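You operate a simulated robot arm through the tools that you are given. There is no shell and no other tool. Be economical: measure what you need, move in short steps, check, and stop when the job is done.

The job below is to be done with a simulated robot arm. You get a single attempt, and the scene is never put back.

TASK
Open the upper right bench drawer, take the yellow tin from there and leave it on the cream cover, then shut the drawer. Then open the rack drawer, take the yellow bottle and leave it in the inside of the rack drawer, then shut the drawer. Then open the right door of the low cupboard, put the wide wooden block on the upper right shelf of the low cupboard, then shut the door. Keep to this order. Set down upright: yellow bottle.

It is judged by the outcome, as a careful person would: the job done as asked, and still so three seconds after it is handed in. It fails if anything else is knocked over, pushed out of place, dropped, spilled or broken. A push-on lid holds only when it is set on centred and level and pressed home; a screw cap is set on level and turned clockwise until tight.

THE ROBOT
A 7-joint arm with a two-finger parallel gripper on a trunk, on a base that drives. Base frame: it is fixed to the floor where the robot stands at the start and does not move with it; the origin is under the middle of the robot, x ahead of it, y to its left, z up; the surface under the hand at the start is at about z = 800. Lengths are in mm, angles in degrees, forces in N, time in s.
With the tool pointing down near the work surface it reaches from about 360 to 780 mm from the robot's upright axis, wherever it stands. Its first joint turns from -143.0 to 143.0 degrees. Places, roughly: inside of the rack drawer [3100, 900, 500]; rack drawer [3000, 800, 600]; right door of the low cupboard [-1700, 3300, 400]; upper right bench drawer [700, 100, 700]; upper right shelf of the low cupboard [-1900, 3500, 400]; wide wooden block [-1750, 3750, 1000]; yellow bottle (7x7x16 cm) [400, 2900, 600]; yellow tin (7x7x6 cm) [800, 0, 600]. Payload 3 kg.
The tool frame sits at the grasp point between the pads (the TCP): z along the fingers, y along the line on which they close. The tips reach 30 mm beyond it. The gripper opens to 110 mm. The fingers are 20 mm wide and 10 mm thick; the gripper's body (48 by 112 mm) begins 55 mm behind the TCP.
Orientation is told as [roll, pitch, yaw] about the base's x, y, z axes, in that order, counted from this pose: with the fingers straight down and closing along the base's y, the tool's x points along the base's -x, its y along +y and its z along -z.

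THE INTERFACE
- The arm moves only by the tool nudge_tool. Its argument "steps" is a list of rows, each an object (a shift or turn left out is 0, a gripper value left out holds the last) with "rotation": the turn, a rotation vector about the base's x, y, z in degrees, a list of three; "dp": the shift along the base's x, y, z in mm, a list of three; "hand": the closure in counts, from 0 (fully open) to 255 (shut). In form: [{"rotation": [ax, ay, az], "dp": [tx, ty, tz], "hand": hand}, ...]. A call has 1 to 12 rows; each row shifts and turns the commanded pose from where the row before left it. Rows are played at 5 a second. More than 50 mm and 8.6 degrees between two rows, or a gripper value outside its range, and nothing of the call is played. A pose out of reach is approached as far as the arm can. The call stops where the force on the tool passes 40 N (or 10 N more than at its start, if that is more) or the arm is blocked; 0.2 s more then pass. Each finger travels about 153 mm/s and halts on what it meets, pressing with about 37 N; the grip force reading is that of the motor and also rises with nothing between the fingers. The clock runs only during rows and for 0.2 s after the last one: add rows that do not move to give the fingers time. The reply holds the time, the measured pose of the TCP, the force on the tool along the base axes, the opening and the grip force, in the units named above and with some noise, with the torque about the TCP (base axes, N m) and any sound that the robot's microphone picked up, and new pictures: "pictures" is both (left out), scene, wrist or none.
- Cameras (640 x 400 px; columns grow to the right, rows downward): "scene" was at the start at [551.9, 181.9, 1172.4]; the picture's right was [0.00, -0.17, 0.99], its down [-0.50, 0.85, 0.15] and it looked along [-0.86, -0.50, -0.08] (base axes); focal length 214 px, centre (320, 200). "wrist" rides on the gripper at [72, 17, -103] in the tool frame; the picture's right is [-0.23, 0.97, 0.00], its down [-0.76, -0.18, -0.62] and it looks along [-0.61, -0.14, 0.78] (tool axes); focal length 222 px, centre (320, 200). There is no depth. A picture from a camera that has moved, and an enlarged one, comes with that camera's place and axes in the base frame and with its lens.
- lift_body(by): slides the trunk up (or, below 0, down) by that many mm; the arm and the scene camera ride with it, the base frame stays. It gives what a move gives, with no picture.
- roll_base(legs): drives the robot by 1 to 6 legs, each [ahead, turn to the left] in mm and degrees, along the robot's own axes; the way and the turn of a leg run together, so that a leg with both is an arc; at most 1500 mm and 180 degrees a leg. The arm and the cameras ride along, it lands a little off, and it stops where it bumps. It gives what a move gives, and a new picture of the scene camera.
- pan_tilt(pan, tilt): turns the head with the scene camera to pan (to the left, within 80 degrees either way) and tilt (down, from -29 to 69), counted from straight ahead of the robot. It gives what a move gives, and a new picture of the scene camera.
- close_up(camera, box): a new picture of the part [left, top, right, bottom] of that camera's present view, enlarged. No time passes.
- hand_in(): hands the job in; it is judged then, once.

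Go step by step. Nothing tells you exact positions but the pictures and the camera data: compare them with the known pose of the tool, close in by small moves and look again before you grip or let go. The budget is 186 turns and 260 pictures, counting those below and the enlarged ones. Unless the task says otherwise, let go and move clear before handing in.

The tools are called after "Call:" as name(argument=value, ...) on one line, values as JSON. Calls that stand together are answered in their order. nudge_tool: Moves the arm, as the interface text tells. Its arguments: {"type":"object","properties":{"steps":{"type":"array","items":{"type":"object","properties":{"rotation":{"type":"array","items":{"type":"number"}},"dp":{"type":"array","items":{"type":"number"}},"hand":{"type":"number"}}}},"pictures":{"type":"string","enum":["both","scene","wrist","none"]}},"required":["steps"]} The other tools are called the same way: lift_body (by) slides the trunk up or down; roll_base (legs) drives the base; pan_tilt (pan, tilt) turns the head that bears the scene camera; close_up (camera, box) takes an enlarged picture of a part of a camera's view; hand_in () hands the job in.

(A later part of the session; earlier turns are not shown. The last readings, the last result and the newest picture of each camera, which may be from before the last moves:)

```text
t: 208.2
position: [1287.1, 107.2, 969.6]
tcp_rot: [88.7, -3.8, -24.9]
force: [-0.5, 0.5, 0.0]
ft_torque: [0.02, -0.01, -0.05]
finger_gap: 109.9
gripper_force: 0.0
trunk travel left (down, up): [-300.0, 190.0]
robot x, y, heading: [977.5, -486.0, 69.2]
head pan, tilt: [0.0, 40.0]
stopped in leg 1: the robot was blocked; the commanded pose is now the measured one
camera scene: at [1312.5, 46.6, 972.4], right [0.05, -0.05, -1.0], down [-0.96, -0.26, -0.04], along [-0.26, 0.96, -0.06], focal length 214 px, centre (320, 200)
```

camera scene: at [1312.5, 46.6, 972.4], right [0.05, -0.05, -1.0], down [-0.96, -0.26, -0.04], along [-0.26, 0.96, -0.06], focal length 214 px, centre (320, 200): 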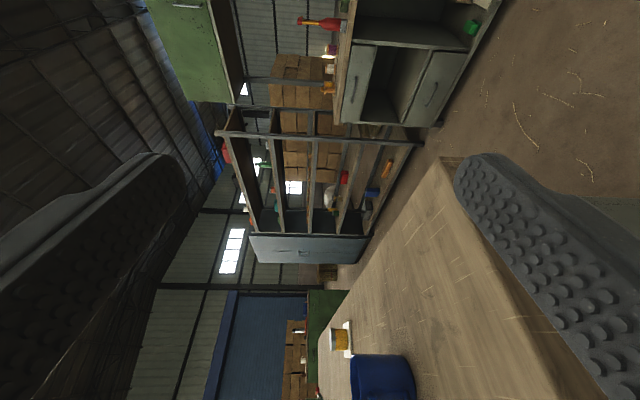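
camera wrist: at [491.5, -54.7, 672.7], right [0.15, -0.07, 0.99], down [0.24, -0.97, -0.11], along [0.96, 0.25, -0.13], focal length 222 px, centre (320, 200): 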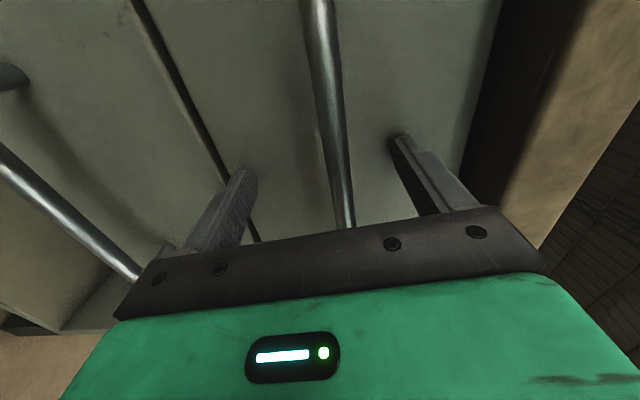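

The turn fell short and the base bumped the bench's corner; nothing appears to have toppled. I'll back away and check.

Call:
roll_base(legs=[[-250, 0]])

Call:
pan_tilt(pan=70, tilt=45)

```text
t: 210.0
position: [1195.8, -129.2, 968.5]
tcp_rot: [88.7, -3.7, -24.6]
force: [0.3, 0.1, -0.2]
ft_torque: [0.04, -0.03, -0.01]
finger_gap: 109.8
gripper_force: 0.0
trunk travel left (down, up): [-300.0, 190.0]
robot x, y, heading: [893.8, -722.8, 69.7]
head pan, tilt: [0.0, 40.0]
camera scene: at [1221.4, -188.0, 972.2], right [0.05, -0.05, -1.0], down [-0.96, -0.27, -0.04], along [-0.26, 0.96, -0.06], focal length 214 px, centre (320, 200)
```

scene: 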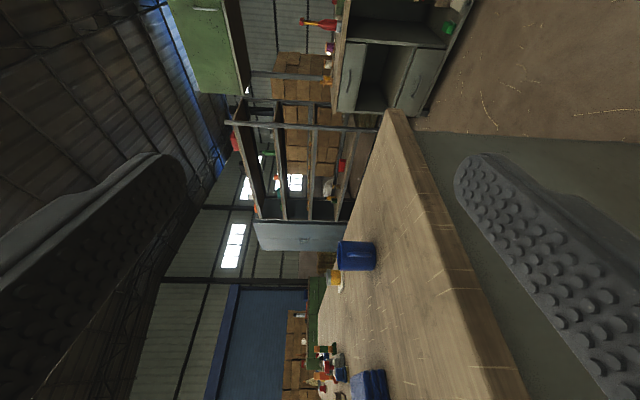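

```text
t: 211.4
position: [1195.6, -128.9, 968.9]
tcp_rot: [88.8, -3.8, -24.7]
force: [0.8, -0.3, 0.3]
ft_torque: [0.02, 0.01, 0.0]
finger_gap: 110.3
gripper_force: 0.1
trunk travel left (down, up): [-300.0, 190.0]
robot x, y, heading: [889.1, -724.8, 69.4]
head pan, tilt: [70.0, 45.0]
camera scene: at [1187.0, -233.6, 1049.8], right [0.41, 0.84, -0.36], down [-0.71, 0.04, -0.7], along [-0.57, 0.54, 0.61], focal length 214 px, centre (320, 200)
```

scene: 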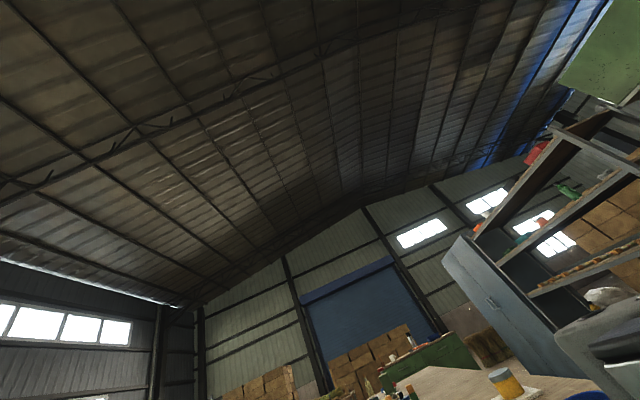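

The mug, tin and bench are undisturbed. I'll turn toward the rack and verify the heading before driving.

Call:
pan_tilt(pan=-20, tilt=0)

Call:
roll_base(legs=[[0, -45]])

```text
t: 213.1
position: [1195.8, -128.8, 968.8]
tcp_rot: [88.9, -3.8, -24.5]
force: [0.0, 0.2, -0.9]
ft_torque: [0.01, 0.02, -0.01]
finger_gap: 109.9
gripper_force: 0.0
trunk travel left (down, up): [-300.0, 190.0]
robot x, y, heading: [891.9, -722.6, 69.9]
head pan, tilt: [-20.0, 0.0]
camera scene: at [1280.5, -216.4, 946.4], right [-0.09, -0.35, -0.93], down [-0.91, 0.41, -0.07], along [0.41, 0.84, -0.36], focal length 214 px, centre (320, 200)
```

scene: 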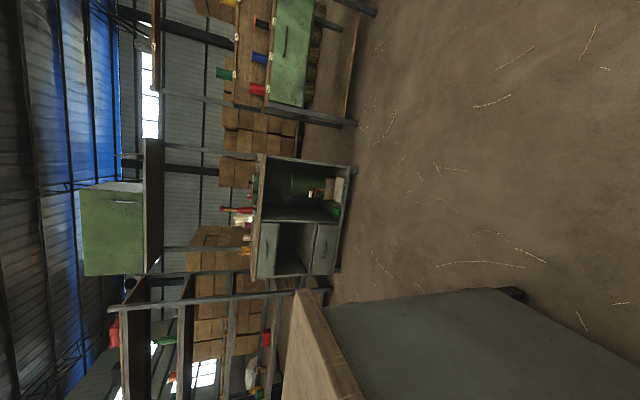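

```text
t: 215.6
position: [1524.0, -519.3, 970.0]
tcp_rot: [88.8, -3.8, -69.4]
force: [0.4, -0.2, 0.3]
ft_torque: [0.01, 0.01, 0.02]
finger_gap: 109.8
gripper_force: 0.0
trunk travel left (down, up): [-300.0, 190.0]
robot x, y, heading: [875.6, -691.2, 24.5]
head pan, tilt: [-20.0, 0.0]
camera scene: at [1522.5, -639.7, 946.4], right [-0.32, -0.18, -0.93], down [-0.35, 0.93, -0.07], along [0.88, 0.3, -0.36], focal length 214 px, centre (320, 200)
```

scene: 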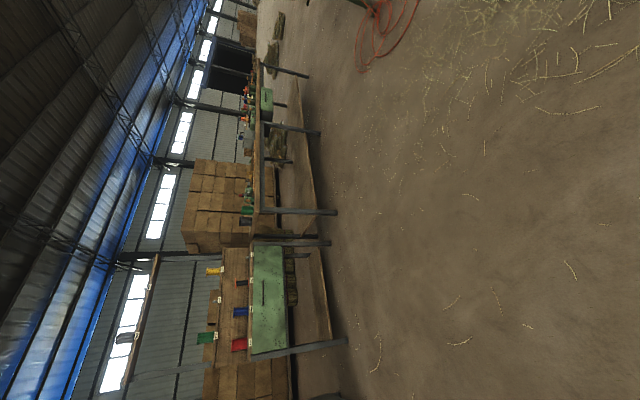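

The rack's green drawer is in view, its handle at about (3026,716,678). The way is clear; I'll drive to stand in front of it.

Call:
roll_base(legs=[[900, 0], [880, 0]])

```text
t: 224.5
position: [3114.9, 255.2, 969.1]
tcp_rot: [88.8, -3.7, -68.3]
force: [0.0, 0.4, 0.6]
ft_torque: [-0.02, 0.02, 0.01]
finger_gap: 109.9
gripper_force: 0.0
trunk travel left (down, up): [-300.0, 190.0]
robot x, y, heading: [2469.5, 66.5, 26.3]
head pan, tilt: [-20.0, 0.0]
camera scene: at [3116.4, 134.6, 946.8], right [-0.31, -0.19, -0.93], down [-0.37, 0.93, -0.07], along [0.87, 0.32, -0.36], focal length 214 px, centre (320, 200)
```

scene: 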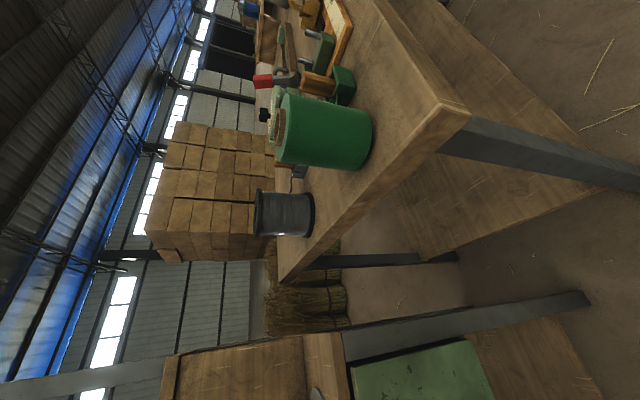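

The arm is close to the neighbouring table; turning left swings it toward the rack, which leaves clearance. I'll turn 27° left.

Call:
roll_base(legs=[[0, 27]])

Call:
pan_tilt(pan=0, tilt=40)

Call:
close_up(camera="wrist", box=[0, 0, 640, 400])

```text
t: 226.3
position: [2955.9, 530.4, 969.4]
tcp_rot: [88.8, -3.7, -40.9]
force: [-0.3, 0.7, -0.3]
ft_torque: [-0.01, 0.01, 0.01]
finger_gap: 110.0
gripper_force: 0.1
trunk travel left (down, up): [-300.0, 190.0]
robot x, y, heading: [2485.9, 54.8, 53.1]
head pan, tilt: [-20.0, 0.0]
camera scene: at [3012.9, 422.8, 947.3], right [-0.19, -0.31, -0.93], down [-0.75, 0.65, -0.07], along [0.63, 0.69, -0.36], focal length 214 px, centre (320, 200)
```

scene: 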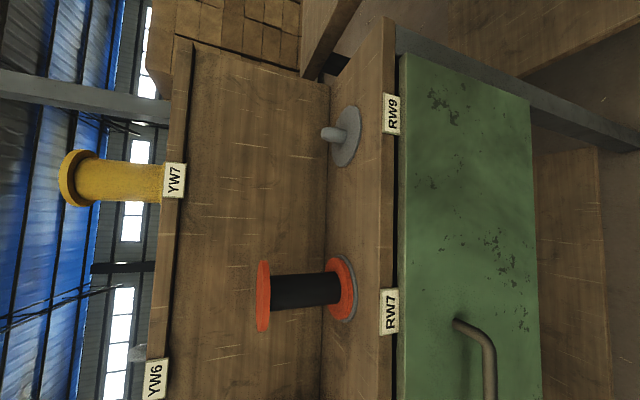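

```text
t: 227.4
position: [2957.5, 529.8, 970.7]
tcp_rot: [88.7, -3.7, -40.9]
force: [0.2, -0.2, -0.6]
ft_torque: [0.02, 0.01, 0.0]
finger_gap: 109.8
gripper_force: 0.1
trunk travel left (down, up): [-300.0, 190.0]
robot x, y, heading: [2491.8, 54.1, 53.3]
head pan, tilt: [0.0, 40.0]
camera scene: at [2964.2, 466.4, 974.4], right [0.04, -0.06, -1.0], down [-1.0, 0.02, -0.04], along [0.02, 1.0, -0.06], focal length 214 px, centre (320, 200)
```

scene: 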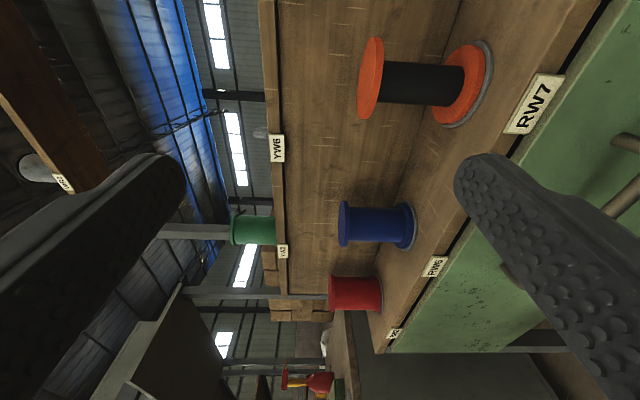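

```text
1.00 times, centred on (320, 200) of wrist (not enlarged: the box is as wide or as high as the picture)
camera zoom: at [2834.3, 501.2, 984.1], right [0.14, -0.09, 0.99], down [0.17, -0.98, -0.12], along [0.98, 0.19, -0.12], focal length 222 px, centre (320, 200)
```

zoom: 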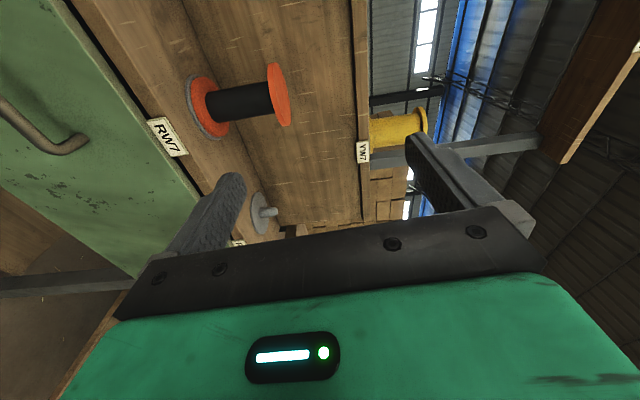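

The handle mid appears near (2960,700). I'll lower the trunk, straighten the hand and shift it left to line up with the handle.

Call:
nudge_tool(steps=[{"rotation": [3.4, 2.5, 4.3], "dp": [-25, 19, 0]}, {"dp": [-25, 19, 0]}, {"dp": [-25, 19, 0]}], pictures="none")

Call:
lift_body(by=-250)

Call:
nudge_tool(steps=[{"dp": [0, 0, 0]}])

```text
t: 228.2
position: [2881.3, 587.6, 968.6]
tcp_rot: [90.0, 0.2, -36.6]
force: [0.6, 0.0, 0.3]
ft_torque: [0.04, -0.01, 0.06]
finger_gap: 109.9
gripper_force: 0.1
trunk travel left (down, up): [-300.0, 190.0]
robot x, y, heading: [2485.2, 49.1, 53.4]
head pan, tilt: [0.0, 40.0]
```

```text
t: 230.7
position: [2881.1, 587.2, 720.8]
tcp_rot: [89.9, 0.3, -36.6]
force: [0.5, 0.2, -0.6]
ft_torque: [-0.03, 0.01, 0.01]
finger_gap: 110.1
gripper_force: 0.1
trunk travel left (down, up): [-50.0, 440.0]
robot x, y, heading: [2485.6, 53.4, 53.2]
head pan, tilt: [0.0, 40.0]
```

```text
t: 231.1
position: [2881.7, 587.2, 721.2]
tcp_rot: [90.0, 0.3, -36.5]
force: [-0.6, -0.3, 0.3]
ft_torque: [0.03, 0.0, -0.02]
finger_gap: 110.0
gripper_force: 0.0
trunk travel left (down, up): [-50.0, 440.0]
robot x, y, heading: [2485.2, 55.9, 53.1]
head pan, tilt: [0.0, 40.0]
camera scene: at [2893.7, 523.9, 720.7], right [-0.01, 0.0, -1.0], down [-1.0, -0.06, 0.01], along [-0.06, 1.0, 0.0], focal length 214 px, centre (320, 200)
camera wrist: at [2762.3, 548.2, 737.7], right [0.19, -0.14, 0.97], down [0.24, -0.95, -0.18], along [0.95, 0.27, -0.15], focal length 222 px, centre (320, 200)
```

scene: 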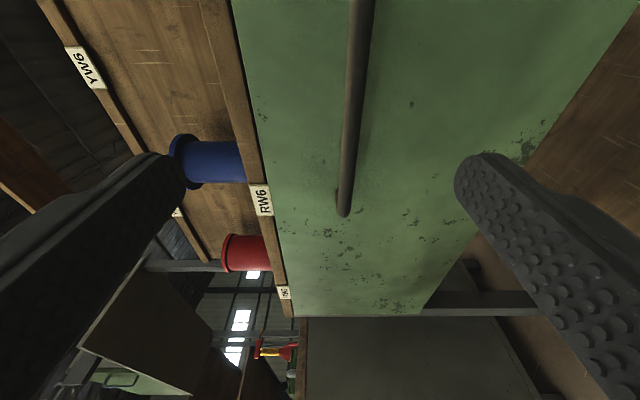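
wrist: 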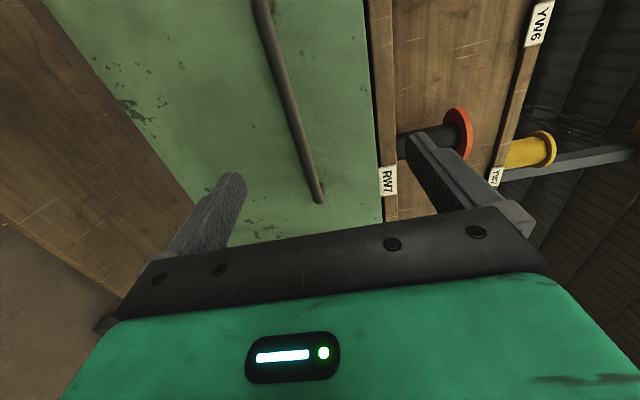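

Triangulation gives the bar's middle at (2940,674,698), about 105 mm ahead. I'll align and move in, then close.

Call:
nudge_tool(steps=[{"dp": [-4, 3, -23]}, {"dp": [15, 20, 0]}, {"dp": [15, 20, 0]}, {"dp": [15, 20, 0]}], pictures="scene")

```text
t: 232.1
position: [2921.7, 651.4, 697.8]
tcp_rot: [89.9, 0.4, -36.6]
force: [-0.3, 0.7, 0.3]
ft_torque: [0.01, 0.0, 0.0]
finger_gap: 109.9
gripper_force: 0.0
trunk travel left (down, up): [-50.0, 440.0]
robot x, y, heading: [2486.9, 51.5, 53.5]
head pan, tilt: [0.0, 40.0]
camera scene: at [2934.6, 587.6, 697.5], right [-0.01, 0.0, -1.0], down [-1.0, -0.06, 0.01], along [-0.06, 1.0, 0.0], focal length 214 px, centre (320, 200)
```

scene: 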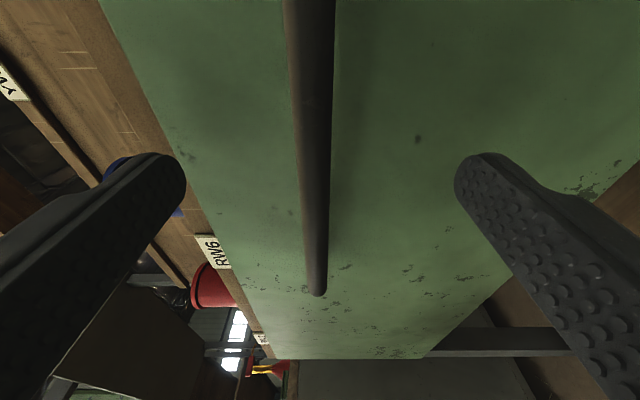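

The bar is centred. I'll narrow the fingers a bit, go the last 30 mm and grip.

Call:
nudge_tool(steps=[{"hand": 110}, {"hand": 110}, {"dp": [9, 12, 0]}, {"dp": [9, 12, 0]}, {"hand": 255}, {"hand": 255}, {"hand": 255}], pictures="scene")

```text
t: 233.2
position: [2937.0, 672.6, 700.7]
tcp_rot: [90.1, 0.3, -36.3]
force: [-26.7, -34.9, 15.5]
ft_torque: [-0.18, -0.29, -0.24]
finger_gap: 11.9
gripper_force: 37.2
trunk travel left (down, up): [-50.0, 440.0]
robot x, y, heading: [2484.1, 53.0, 53.3]
head pan, tilt: [0.0, 40.0]
stopped in row 5: the force on the tool passed its limit at 77 N (the readings are from after the stop); the commanded pose is now the measured one
camera scene: at [2949.9, 609.5, 699.5], right [-0.01, 0.0, -1.0], down [-1.0, -0.06, 0.0], along [-0.06, 1.0, 0.0], focal length 214 px, centre (320, 200)
```

scene: 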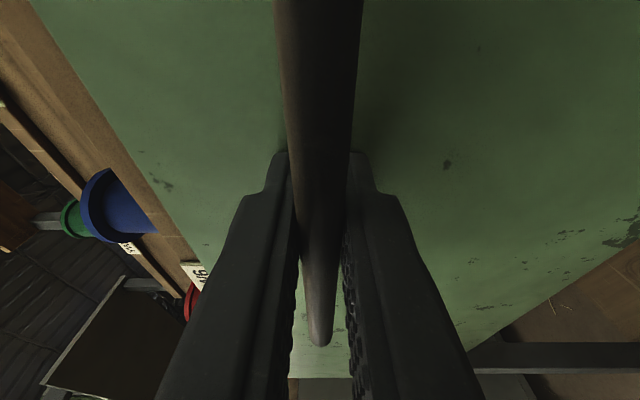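

The bar is held (gap 11.9 mm). I'll pull the drawer open by backing the base.

Call:
roll_base(legs=[[-100, 0], [-190, 0]])

```text
t: 235.5
position: [2768.1, 439.8, 699.4]
tcp_rot: [90.2, 0.2, -36.7]
force: [15.1, 33.7, 41.9]
ft_torque: [-0.24, -0.28, 0.12]
finger_gap: 11.8
gripper_force: 45.1
trunk travel left (down, up): [-50.0, 440.0]
robot x, y, heading: [2309.7, -178.4, 53.0]
head pan, tilt: [0.0, 40.0]
camera scene: at [2779.6, 377.1, 699.4], right [0.0, 0.0, -1.0], down [-1.0, -0.06, 0.0], along [-0.06, 1.0, 0.0], focal length 214 px, centre (320, 200)
```

scene: 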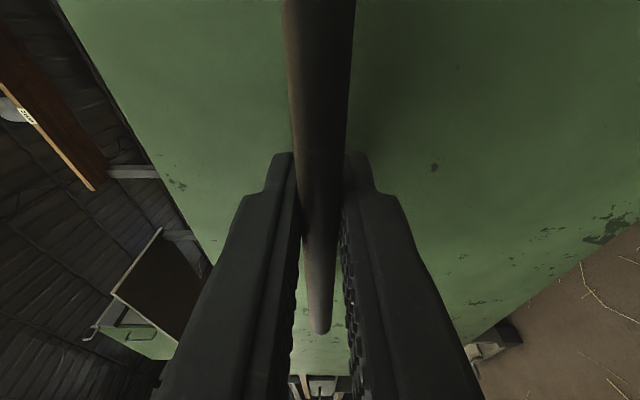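

The drawer is out about 287 mm. I'll let go, retreat, raise the trunk and look in.

Call:
nudge_tool(steps=[{"hand": 0}, {"hand": 0}, {"hand": 0}], pictures="none")

Call:
nudge_tool(steps=[{"dp": [-18, -24, 0], "hand": 0}, {"dp": [-18, -24, 0]}, {"dp": [-18, -24, 0]}], pictures="none")

Call:
lift_body(by=400)

Call:
pan_tilt(pan=-45, tilt=10)

```text
t: 236.3
position: [2767.1, 441.8, 699.8]
tcp_rot: [90.0, 0.4, -36.8]
force: [0.4, -1.0, 0.7]
ft_torque: [0.0, 0.03, 0.0]
finger_gap: 110.1
gripper_force: 0.1
trunk travel left (down, up): [-50.0, 440.0]
robot x, y, heading: [2308.8, -178.1, 52.9]
head pan, tilt: [0.0, 40.0]
```

```text
t: 237.1
position: [2712.5, 369.1, 700.1]
tcp_rot: [90.1, 0.3, -36.7]
force: [0.4, 0.3, -0.1]
ft_torque: [0.02, 0.02, 0.01]
finger_gap: 109.9
gripper_force: 0.0
trunk travel left (down, up): [-50.0, 440.0]
robot x, y, heading: [2318.9, -182.3, 53.2]
head pan, tilt: [0.0, 40.0]
```

```text
t: 241.0
position: [2714.1, 368.4, 1100.9]
tcp_rot: [90.1, 0.3, -36.8]
force: [-0.1, 0.4, 0.6]
ft_torque: [-0.01, 0.02, -0.01]
finger_gap: 110.1
gripper_force: 0.0
trunk travel left (down, up): [-450.0, 40.0]
robot x, y, heading: [2311.9, -178.0, 52.7]
head pan, tilt: [0.0, 40.0]
```

```text
t: 242.1
position: [2714.2, 368.5, 1099.4]
tcp_rot: [90.0, 0.3, -36.8]
force: [0.6, -0.7, -0.7]
ft_torque: [-0.03, -0.01, -0.01]
finger_gap: 109.8
gripper_force: 0.0
trunk travel left (down, up): [-450.0, 40.0]
robot x, y, heading: [2309.6, -175.9, 53.3]
head pan, tilt: [-45.0, 10.0]
camera scene: at [2752.6, 261.9, 1033.6], right [-0.43, -0.56, -0.71], down [-0.86, 0.49, 0.13], along [0.27, 0.67, -0.69], focal length 214 px, centre (320, 200)
```

scene: 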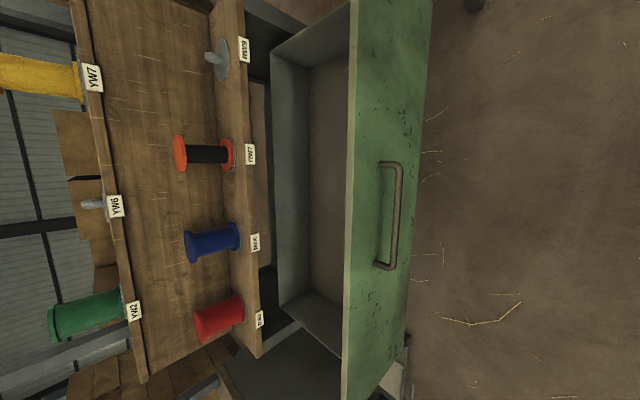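

The rack drawer is open and empty. Next the yellow bottle on the shelf unit near (390,2900). I'll turn toward the corridor behind the bench.

Call:
roll_base(legs=[[0, 41], [0, 40]])

Call:
pan_tilt(pan=-15, tilt=0)

```text
t: 246.2
position: [1844.2, 326.0, 1102.1]
tcp_rot: [90.2, 0.1, 42.3]
force: [-1.7, -0.9, 0.5]
ft_torque: [-0.03, -0.03, -0.11]
finger_gap: 110.0
gripper_force: 0.1
trunk travel left (down, up): [-450.0, 40.0]
robot x, y, heading: [2354.1, -136.8, 134.4]
head pan, tilt: [-45.0, 10.0]
stopped in leg 2: the robot was blocked; the commanded pose is now the measured one
camera scene: at [1960.6, 340.8, 1035.1], right [0.47, -0.52, -0.71], down [-0.65, -0.75, 0.13], along [-0.6, 0.4, -0.69], focal length 214 px, centre (320, 200)
```

scene: 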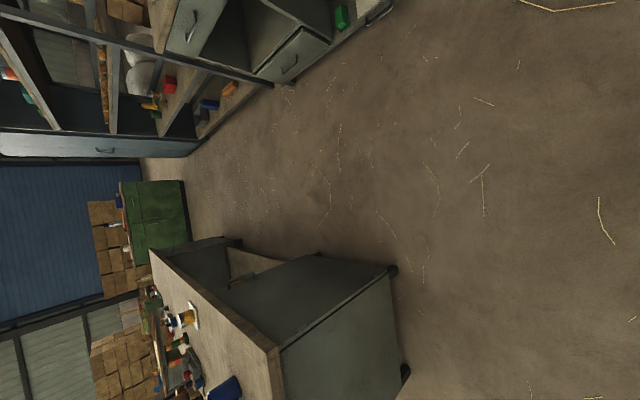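

```text
t: 247.2
position: [1847.9, 325.6, 1100.6]
tcp_rot: [90.2, 0.3, 42.2]
force: [-0.3, -0.6, -0.8]
ft_torque: [-0.03, 0.0, -0.03]
finger_gap: 110.1
gripper_force: 0.1
trunk travel left (down, up): [-450.0, 40.0]
robot x, y, heading: [2355.5, -137.1, 134.2]
head pan, tilt: [-15.0, 0.0]
camera scene: at [1959.3, 368.0, 1077.0], right [0.17, -0.19, -0.97], down [-0.74, -0.67, 0.0], along [-0.65, 0.71, -0.26], focal length 214 px, centre (320, 200)
```

scene: 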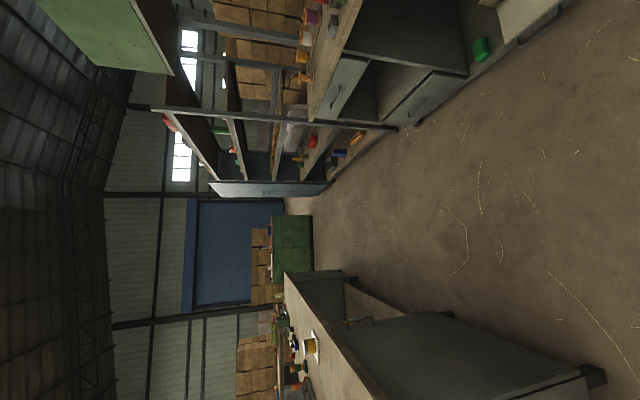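

The corridor is clear with heading 134°. I'll drive along it toward the shelf unit's left end.

Call:
roll_base(legs=[[1200, 0], [1200, 0]])

```text
t: 258.9
position: [188.5, 2045.3, 1102.4]
tcp_rot: [90.0, 0.3, 41.7]
force: [0.0, -0.4, -0.3]
ft_torque: [-0.01, -0.02, 0.01]
finger_gap: 110.0
gripper_force: 0.1
trunk travel left (down, up): [-450.0, 40.0]
robot x, y, heading: [692.4, 1578.9, 133.6]
head pan, tilt: [-15.0, 0.0]
camera scene: at [301.4, 2086.8, 1077.1], right [0.17, -0.2, -0.97], down [-0.75, -0.67, 0.0], along [-0.64, 0.72, -0.26], focal length 214 px, centre (320, 200)
```

scene: 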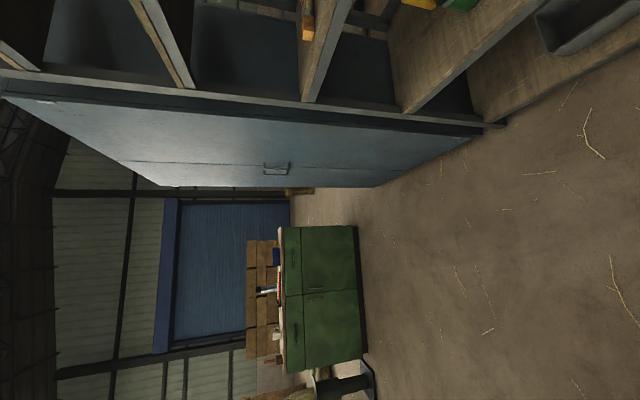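

The shelf unit is at right, cabinet next to it, and the green low cupboard ahead. I'll go another metre and turn to face the shelf.

Call:
roll_base(legs=[[960, 0], [0, -40], [0, -40]])

Call:
pan_tilt(pan=-20, tilt=10)

```text
t: 265.4
position: [-180.4, 2925.3, 1101.0]
tcp_rot: [89.8, 0.3, 11.9]
force: [-7.2, -20.0, -0.6]
ft_torque: [0.19, -0.15, -2.66]
finger_gap: 109.6
gripper_force: 0.0
trunk travel left (down, up): [-450.0, 40.0]
robot x, y, heading: [-1.7, 2268.8, 102.2]
head pan, tilt: [-15.0, 0.0]
stopped in leg 2: the force on the tool passed its limit at 86 N (the readings are from after the stop); the commanded pose is now the measured one
camera scene: at [-61.8, 2906.9, 1078.3], right [0.05, -0.25, -0.97], down [-0.98, -0.21, 0.01], along [-0.2, 0.94, -0.26], focal length 214 px, centre (320, 200)
```

scene: 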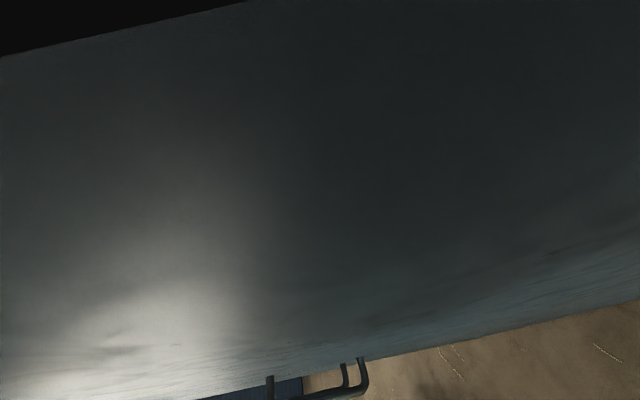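

```text
t: 266.2
position: [-178.3, 2929.4, 1101.3]
tcp_rot: [89.8, 0.3, 11.7]
force: [-0.1, -0.3, 0.4]
ft_torque: [0.03, 0.02, 0.02]
finger_gap: 110.1
gripper_force: 0.1
trunk travel left (down, up): [-450.0, 40.0]
robot x, y, heading: [-3.9, 2269.5, 102.6]
head pan, tilt: [-20.0, 10.0]
camera scene: at [-75.6, 2906.1, 1068.8], right [0.07, -0.34, -0.94], down [-0.93, -0.36, 0.06], along [-0.36, 0.87, -0.34], focal length 214 px, centre (320, 200)
```

scene: 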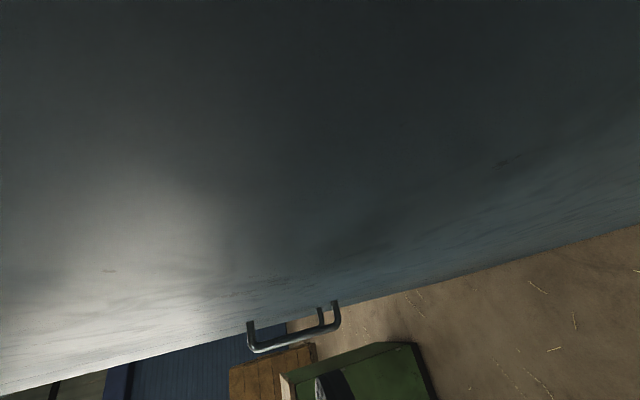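

The fingertips lightly touched the blue cabinet during the turn; I'll back away, then turn left again and re-approach with more room.

Call:
roll_base(legs=[[-360, 0], [0, 40]])

```text
t: 270.4
position: [-484.7, 2306.4, 1101.7]
tcp_rot: [89.9, 0.2, 51.8]
force: [-0.6, -0.2, 0.3]
ft_torque: [0.05, -0.02, 0.02]
finger_gap: 110.1
gripper_force: 0.1
trunk travel left (down, up): [-450.0, 40.0]
robot x, y, heading: [97.5, 1939.2, 142.4]
head pan, tilt: [-20.0, 10.0]
camera scene: at [-390.7, 2352.7, 1068.8], right [0.27, -0.22, -0.94], down [-0.48, -0.87, 0.06], along [-0.83, 0.43, -0.34], focal length 214 px, centre (320, 200)
```

scene: 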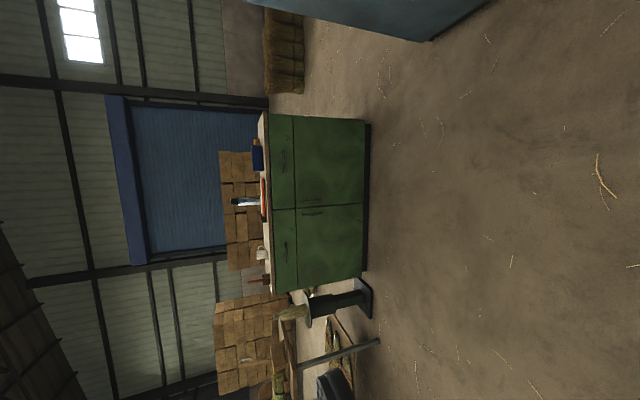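

Good view of the low cupboard for later. Now forward 330 mm and turn right to face the shelf.

Call:
roll_base(legs=[[330, 0], [0, -45]])

```text
t: 274.7
position: [-311.9, 2812.7, 1102.4]
tcp_rot: [89.8, 0.3, 6.5]
force: [-0.3, 0.8, -0.1]
ft_torque: [0.0, 0.01, -0.04]
finger_gap: 109.8
gripper_force: 0.0
trunk travel left (down, up): [-450.0, 40.0]
robot x, y, heading: [-200.8, 2136.2, 97.0]
head pan, tilt: [-20.0, 10.0]
camera scene: at [-213.0, 2780.5, 1069.4], right [0.03, -0.34, -0.94], down [-0.96, -0.27, 0.06], along [-0.28, 0.9, -0.34], focal length 214 px, centre (320, 200)
```

scene: 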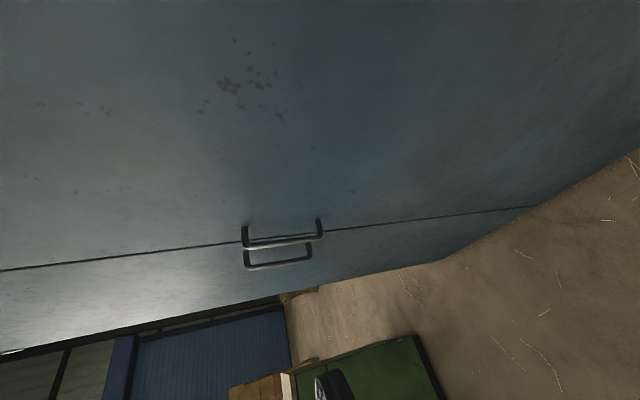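

Clearance would be slim, so I'll back up 110 mm first, then finish the turn.

Call:
roll_base(legs=[[-110, 0], [0, -44]])

Call:
pan_tilt(pan=-25, tilt=0)

```text
t: 278.0
position: [201.3, 2592.9, 1102.6]
tcp_rot: [89.9, 0.3, -37.6]
force: [0.2, 0.7, 0.3]
ft_torque: [0.01, 0.01, -0.03]
finger_gap: 109.9
gripper_force: 0.0
trunk travel left (down, up): [-450.0, 40.0]
robot x, y, heading: [-216.3, 2052.3, 53.5]
head pan, tilt: [-20.0, 10.0]
camera scene: at [251.5, 2501.8, 1069.9], right [-0.21, -0.27, -0.94], down [-0.88, 0.47, 0.06], along [0.42, 0.84, -0.34], focal length 214 px, centre (320, 200)
```

scene: 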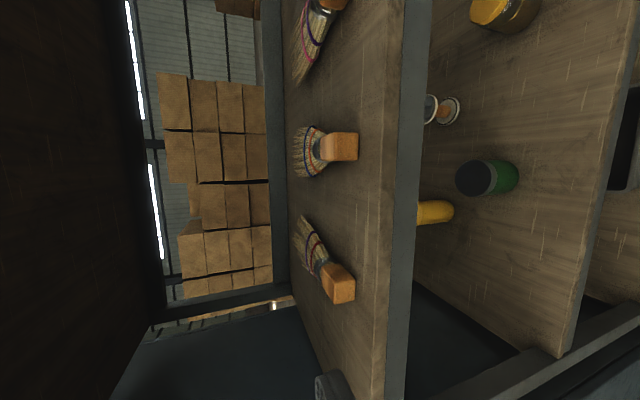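

```text
t: 278.7
position: [199.6, 2594.6, 1104.1]
tcp_rot: [89.8, 0.3, -37.6]
force: [-0.4, -0.2, 0.9]
ft_torque: [0.0, -0.01, -0.01]
finger_gap: 109.7
gripper_force: 0.1
trunk travel left (down, up): [-450.0, 40.0]
robot x, y, heading: [-217.4, 2052.0, 53.5]
head pan, tilt: [-25.0, 0.0]
camera scene: at [259.6, 2488.0, 1064.4], right [-0.26, -0.33, -0.91], down [-0.79, 0.61, 0.0], along [0.55, 0.72, -0.42], focal length 214 px, centre (320, 200)
```

scene: 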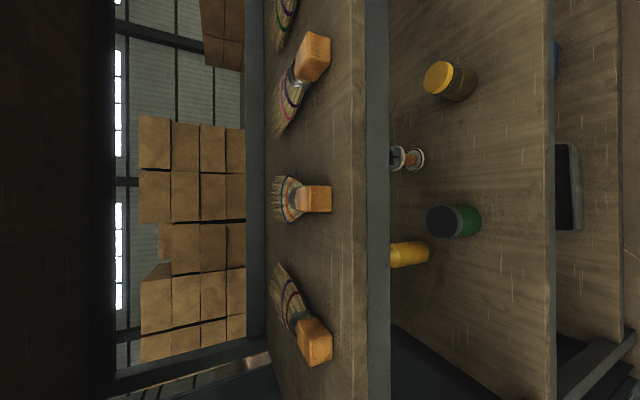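

I see the target shelf: a yellow cylinder at left (about (400,2920)) partly hidden, a green can, a small white item and another yellow jar. I'll lower the trunk to view it level.

Call:
lift_body(by=-420)

Call:
pan_tilt(pan=-10, tilt=0)

```text
refused: -420 is not a number from -400 to 400
```

```text
t: 279.5
position: [200.2, 2593.1, 1103.2]
tcp_rot: [89.8, 0.3, -37.6]
force: [0.5, 0.5, -0.4]
ft_torque: [0.0, 0.0, 0.02]
finger_gap: 109.9
gripper_force: 0.1
trunk travel left (down, up): [-450.0, 40.0]
robot x, y, heading: [-214.5, 2050.4, 53.8]
head pan, tilt: [-10.0, 0.0]
camera scene: at [264.9, 2492.9, 1086.5], right [-0.11, -0.14, -0.98], down [-0.79, 0.61, 0.01], along [0.6, 0.78, -0.18], focal length 214 px, centre (320, 200)
```

scene: 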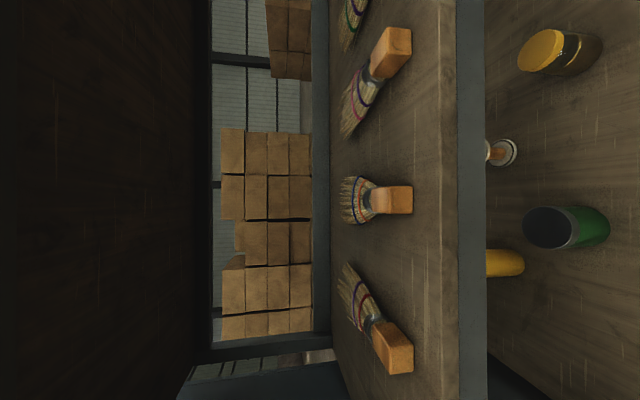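

Call:
lift_body(by=-380)

Call:
pan_tilt(pan=-12, tilt=0)

```text
t: 283.1
position: [201.8, 2593.5, 722.8]
tcp_rot: [89.9, 0.2, -37.5]
force: [0.7, -0.5, -1.0]
ft_torque: [-0.03, -0.03, 0.02]
finger_gap: 110.0
gripper_force: 0.1
trunk travel left (down, up): [-70.0, 420.0]
robot x, y, heading: [-214.5, 2053.2, 53.5]
head pan, tilt: [-10.0, 0.0]
```

```text
t: 283.8
position: [201.5, 2592.2, 722.0]
tcp_rot: [89.8, 0.2, -37.6]
force: [-0.7, 0.5, -0.7]
ft_torque: [0.04, -0.01, 0.01]
finger_gap: 110.0
gripper_force: 0.1
trunk travel left (down, up): [-70.0, 420.0]
robot x, y, heading: [-215.7, 2050.5, 53.3]
head pan, tilt: [-12.0, 0.0]
camera scene: at [264.4, 2492.2, 703.5], right [-0.13, -0.16, -0.98], down [-0.79, 0.61, 0.01], along [0.6, 0.78, -0.21], focal length 214 px, centre (320, 200)
```

scene: 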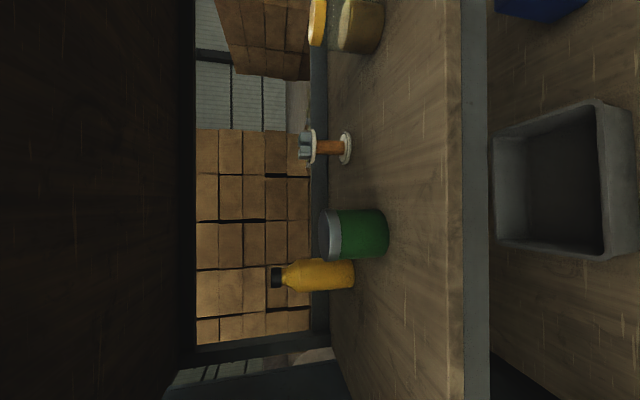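

The bottle is yellow with a black cap at about (414,2938), standing z≈544–704, partly behind a green can to its right. I'll roll the hand so the fingers close horizontally.

Call:
nudge_tool(steps=[{"rotation": [-5.1, -6.8, 0]}, {"rotation": [-5.1, -6.8, 0]}, {"rotation": [-5.1, -6.8, 0]}, {"rotation": [-5.1, -6.8, 0]}, {"rotation": [-5.1, -6.8, 0]}, {"rotation": [-5.1, -6.8, 0]}, {"rotation": [-5.1, -6.8, 0]}, {"rotation": [-5.1, -6.8, 0]}, {"rotation": [-5.1, -6.8, 0]}, {"rotation": [-5.1, -6.8, 0]}, {"rotation": [-3.0, -4.0, 0]}], pictures="none")

Call:
pan_tilt(pan=0, tilt=20)

```text
t: 286.2
position: [199.9, 2591.7, 722.8]
tcp_rot: [165.8, -89.2, -112.8]
force: [-0.2, 0.4, 0.2]
ft_torque: [0.0, 0.01, -0.04]
finger_gap: 109.8
gripper_force: 0.0
trunk travel left (down, up): [-70.0, 420.0]
robot x, y, heading: [-214.5, 2052.5, 53.5]
head pan, tilt: [-12.0, 0.0]
```

```text
t: 287.0
position: [202.2, 2592.8, 722.8]
tcp_rot: [155.1, -89.3, -102.0]
force: [0.7, 0.0, -0.4]
ft_torque: [-0.01, -0.01, -0.05]
finger_gap: 110.0
gripper_force: 0.0
trunk travel left (down, up): [-70.0, 420.0]
robot x, y, heading: [-215.6, 2053.6, 53.4]
head pan, tilt: [0.0, 20.0]
camera scene: at [180.2, 2562.2, 800.1], right [0.8, -0.6, -0.01], down [-0.2, -0.26, -0.94], along [0.57, 0.75, -0.33], focal length 214 px, centre (320, 200)
```

scene: 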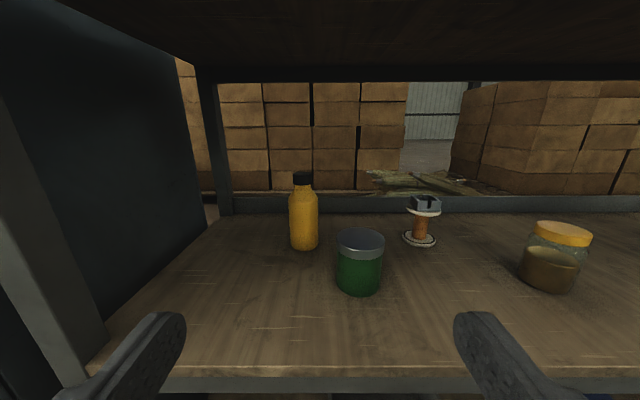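

Now the view is upright: the bottle stands at about (414,2935), the can at (413,2765). I'll approach from the left with heading ~38° and 15° nose-down, so I first yaw, pitch and shift the hand.

Call:
nudge_tool(steps=[{"rotation": [0, 0, -7.7], "dp": [-19, 9, 0]}, {"rotation": [0, 0, -7.7], "dp": [-19, 9, 0]}, {"rotation": [-4.6, 5.9, 0], "dp": [-18, 10, 0]}, {"rotation": [-4.6, 5.9, 0], "dp": [-18, 10, -20]}], pictures="none")

Call:
lift_body(by=-70)

Call:
nudge_tool(steps=[{"dp": [0, 0, 0]}])

```text
t: 288.0
position: [126.7, 2631.0, 703.8]
tcp_rot: [0.8, -75.7, 36.7]
force: [-1.0, -0.4, -0.1]
ft_torque: [-0.02, -0.02, 0.01]
finger_gap: 109.9
gripper_force: 0.0
trunk travel left (down, up): [-70.0, 420.0]
robot x, y, heading: [-215.0, 2051.5, 53.0]
head pan, tilt: [0.0, 20.0]
```

```text
t: 289.1
position: [127.3, 2630.3, 632.5]
tcp_rot: [0.7, -75.7, 36.7]
force: [-0.8, 0.3, -0.5]
ft_torque: [0.01, 0.0, 0.0]
finger_gap: 109.7
gripper_force: 0.1
trunk travel left (down, up): [0.0, 490.0]
robot x, y, heading: [-216.3, 2054.6, 53.5]
head pan, tilt: [0.0, 20.0]
```

```text
t: 289.5
position: [126.0, 2629.5, 633.2]
tcp_rot: [0.8, -75.7, 36.8]
force: [-0.3, -0.7, 0.3]
ft_torque: [0.0, 0.01, -0.01]
finger_gap: 109.8
gripper_force: 0.1
trunk travel left (down, up): [0.0, 490.0]
robot x, y, heading: [-214.7, 2052.1, 53.3]
head pan, tilt: [0.0, 20.0]
camera scene: at [116.5, 2620.6, 717.6], right [0.61, -0.79, 0.0], down [-0.45, -0.34, -0.83], along [0.65, 0.51, -0.56], focal length 214 px, centre (320, 200)
camera wrist: at [24.2, 2572.9, 587.8], right [-0.55, 0.81, 0.22], down [-0.22, -0.4, 0.89], along [0.81, 0.44, 0.39], focal length 222 px, centre (320, 200)
```

scene: 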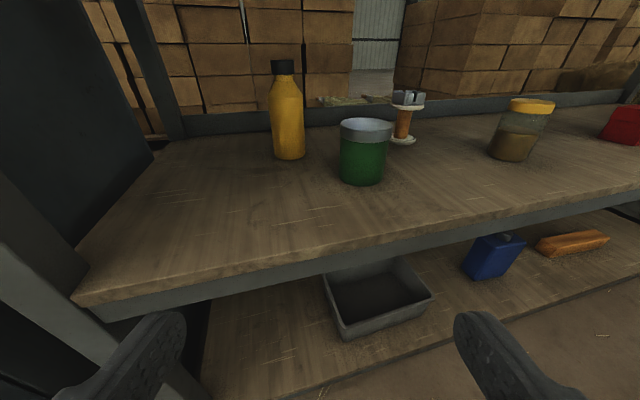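
wrist: 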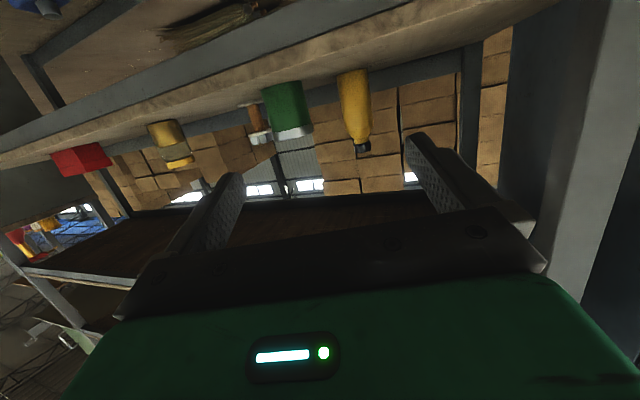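

Positions confirmed (bottle (409,2931), can (408,2759)). I'll drive 240 mm forward so the hand enters the shelf left of the can.

Call:
roll_base(legs=[[240, 0]])

```text
t: 291.2
position: [271.0, 2825.0, 631.9]
tcp_rot: [0.6, -75.7, 36.8]
force: [-0.3, 0.4, 0.7]
ft_torque: [-0.02, 0.0, -0.01]
finger_gap: 109.6
gripper_force: 0.0
trunk travel left (down, up): [0.0, 490.0]
robot x, y, heading: [-73.9, 2242.0, 53.5]
head pan, tilt: [0.0, 20.0]
camera scene: at [259.9, 2814.6, 717.5], right [0.61, -0.79, 0.0], down [-0.45, -0.34, -0.83], along [0.65, 0.51, -0.56], focal length 214 px, centre (320, 200)
```

scene: 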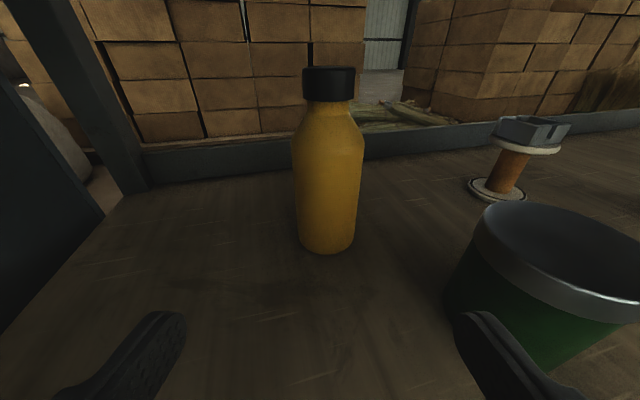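

The bottle is about 155 mm ahead and nearly centred; the right finger clears the can by ~30 mm. I'll advance 115 mm and check.

Call:
nudge_tool(steps=[{"dp": [24, 16, -5]}, {"dp": [24, 16, -5]}, {"dp": [23, 18, -5]}, {"dp": [23, 18, 0]}])

```text
t: 292.2
position: [364.9, 2891.5, 618.8]
tcp_rot: [0.7, -75.7, 36.9]
force: [-7.1, -7.3, 16.7]
ft_torque: [-1.62, 2.38, 0.29]
finger_gap: 110.0
gripper_force: 0.0
trunk travel left (down, up): [0.0, 490.0]
robot x, y, heading: [-68.2, 2246.3, 53.5]
head pan, tilt: [0.0, 20.0]
camera scene: at [353.3, 2882.2, 703.5], right [0.61, -0.79, 0.0], down [-0.45, -0.34, -0.83], along [0.65, 0.51, -0.56], focal length 214 px, centre (320, 200)
camera wrist: at [261.1, 2834.4, 573.8], right [-0.55, 0.8, 0.22], down [-0.22, -0.4, 0.89], along [0.81, 0.44, 0.39], focal length 222 px, centre (320, 200)
```

scene: 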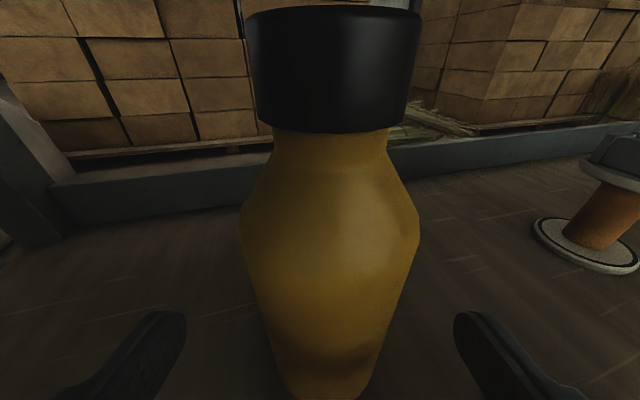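
wrist: 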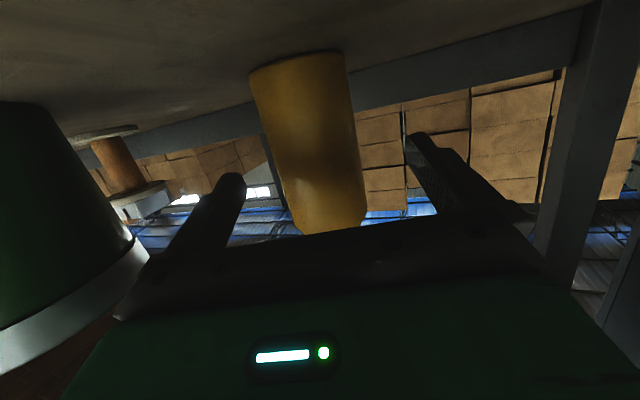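

Something under the hand touches the shelf slightly (upward force). I'll raise 12 mm, advance the last 40 mm and check the force.

Call:
nudge_tool(steps=[{"dp": [0, 0, 12]}, {"dp": [11, 8, 0]}, {"dp": [10, 8, 0]}, {"dp": [11, 8, 0]}])

```text
t: 293.2
position: [397.7, 2916.9, 631.9]
tcp_rot: [0.7, -75.8, 36.8]
force: [-1.1, -0.6, 0.8]
ft_torque: [0.01, 0.0, -0.01]
finger_gap: 110.1
gripper_force: 0.1
trunk travel left (down, up): [0.0, 490.0]
robot x, y, heading: [-74.6, 2245.2, 53.5]
head pan, tilt: [0.0, 20.0]
camera scene: at [386.5, 2906.8, 715.3], right [0.61, -0.79, 0.0], down [-0.45, -0.34, -0.83], along [0.65, 0.51, -0.56], focal length 214 px, centre (320, 200)
camera wrist: at [294.3, 2859.2, 585.3], right [-0.55, 0.81, 0.22], down [-0.22, -0.4, 0.89], along [0.81, 0.44, 0.4], focal length 222 px, centre (320, 200)
```

scene: 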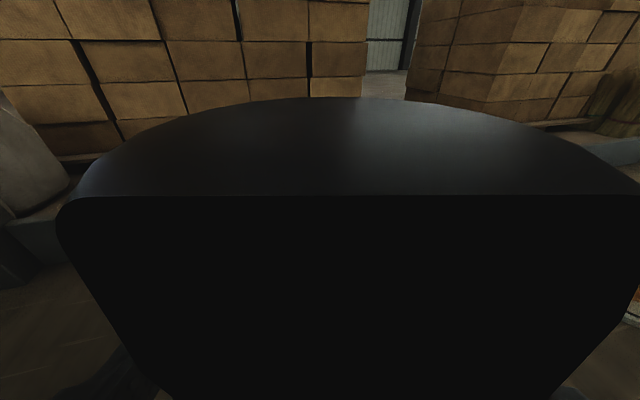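
wrist: 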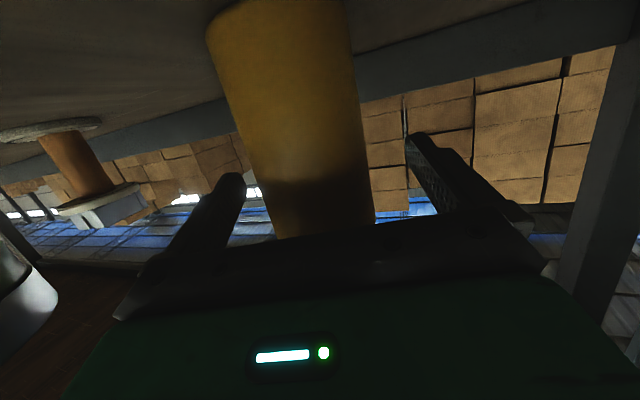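

The bottle is between the fingers; its axis is about 20 mm further. I'll go 16 mm more and grip.

Call:
nudge_tool(steps=[{"dp": [7, 4, 0]}, {"dp": [7, 4, 0]}, {"hand": 255}, {"hand": 255}, {"hand": 255}, {"hand": 255}], pictures="wrist")

```text
t: 294.6
position: [410.7, 2924.6, 629.1]
tcp_rot: [0.7, -75.6, 37.1]
force: [1.0, -0.5, -0.8]
ft_torque: [0.01, 0.0, 0.01]
finger_gap: 61.1
gripper_force: 37.2
trunk travel left (down, up): [0.0, 490.0]
robot x, y, heading: [-71.7, 2245.9, 53.7]
head pan, tilt: [0.0, 20.0]
camera wrist: at [307.7, 2866.7, 583.9], right [-0.55, 0.81, 0.22], down [-0.22, -0.4, 0.89], along [0.81, 0.44, 0.39], focal length 222 px, centre (320, 200)
```

wrist: 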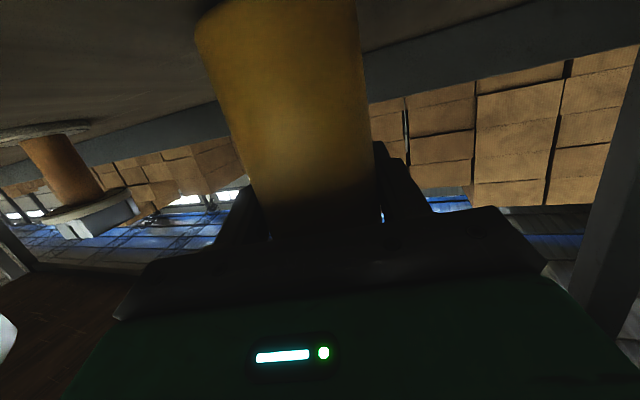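

Gripped (gap 61 mm). I'll lift 40 mm and withdraw along the approach line.

Call:
nudge_tool(steps=[{"dp": [0, 0, 10]}, {"dp": [0, 0, 15]}, {"dp": [0, 0, 15]}, {"dp": [-24, -18, 0]}, {"dp": [-24, -18, 0]}, {"dp": [-24, -18, 0]}, {"dp": [-24, -18, 0]}, {"dp": [-24, -18, 0]}])

```text
t: 296.4
position: [290.1, 2834.9, 670.8]
tcp_rot: [0.7, -75.8, 36.8]
force: [0.6, -0.3, -3.7]
ft_torque: [0.03, -0.01, 0.01]
finger_gap: 60.7
gripper_force: 37.4
trunk travel left (down, up): [0.0, 490.0]
robot x, y, heading: [-71.5, 2246.0, 53.4]
head pan, tilt: [0.0, 20.0]
camera scene: at [279.3, 2824.7, 754.9], right [0.61, -0.79, 0.0], down [-0.45, -0.34, -0.83], along [0.65, 0.51, -0.56], focal length 214 px, centre (320, 200)
camera wrist: at [187.1, 2777.0, 625.0], right [-0.55, 0.81, 0.22], down [-0.22, -0.4, 0.89], along [0.81, 0.44, 0.4], focal length 222 px, centre (320, 200)
```

scene: 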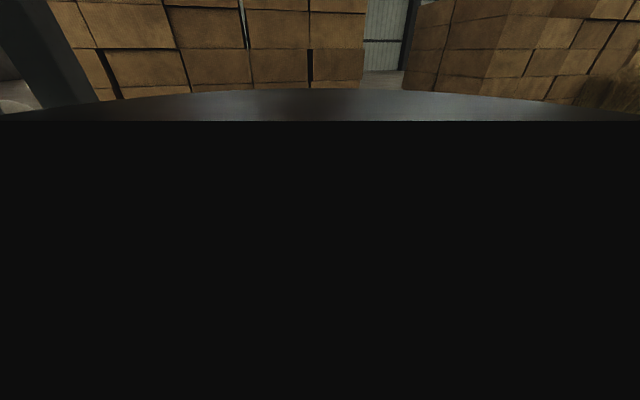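
wrist: 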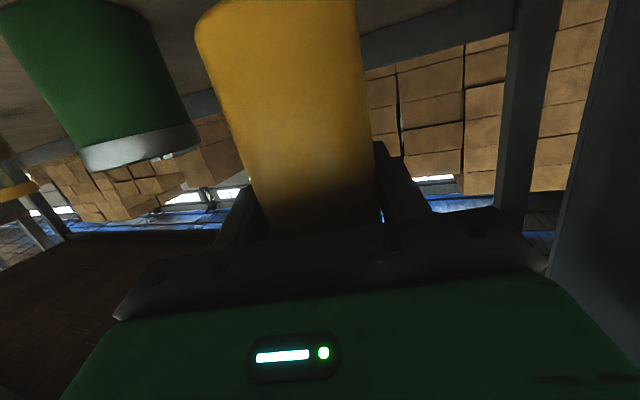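

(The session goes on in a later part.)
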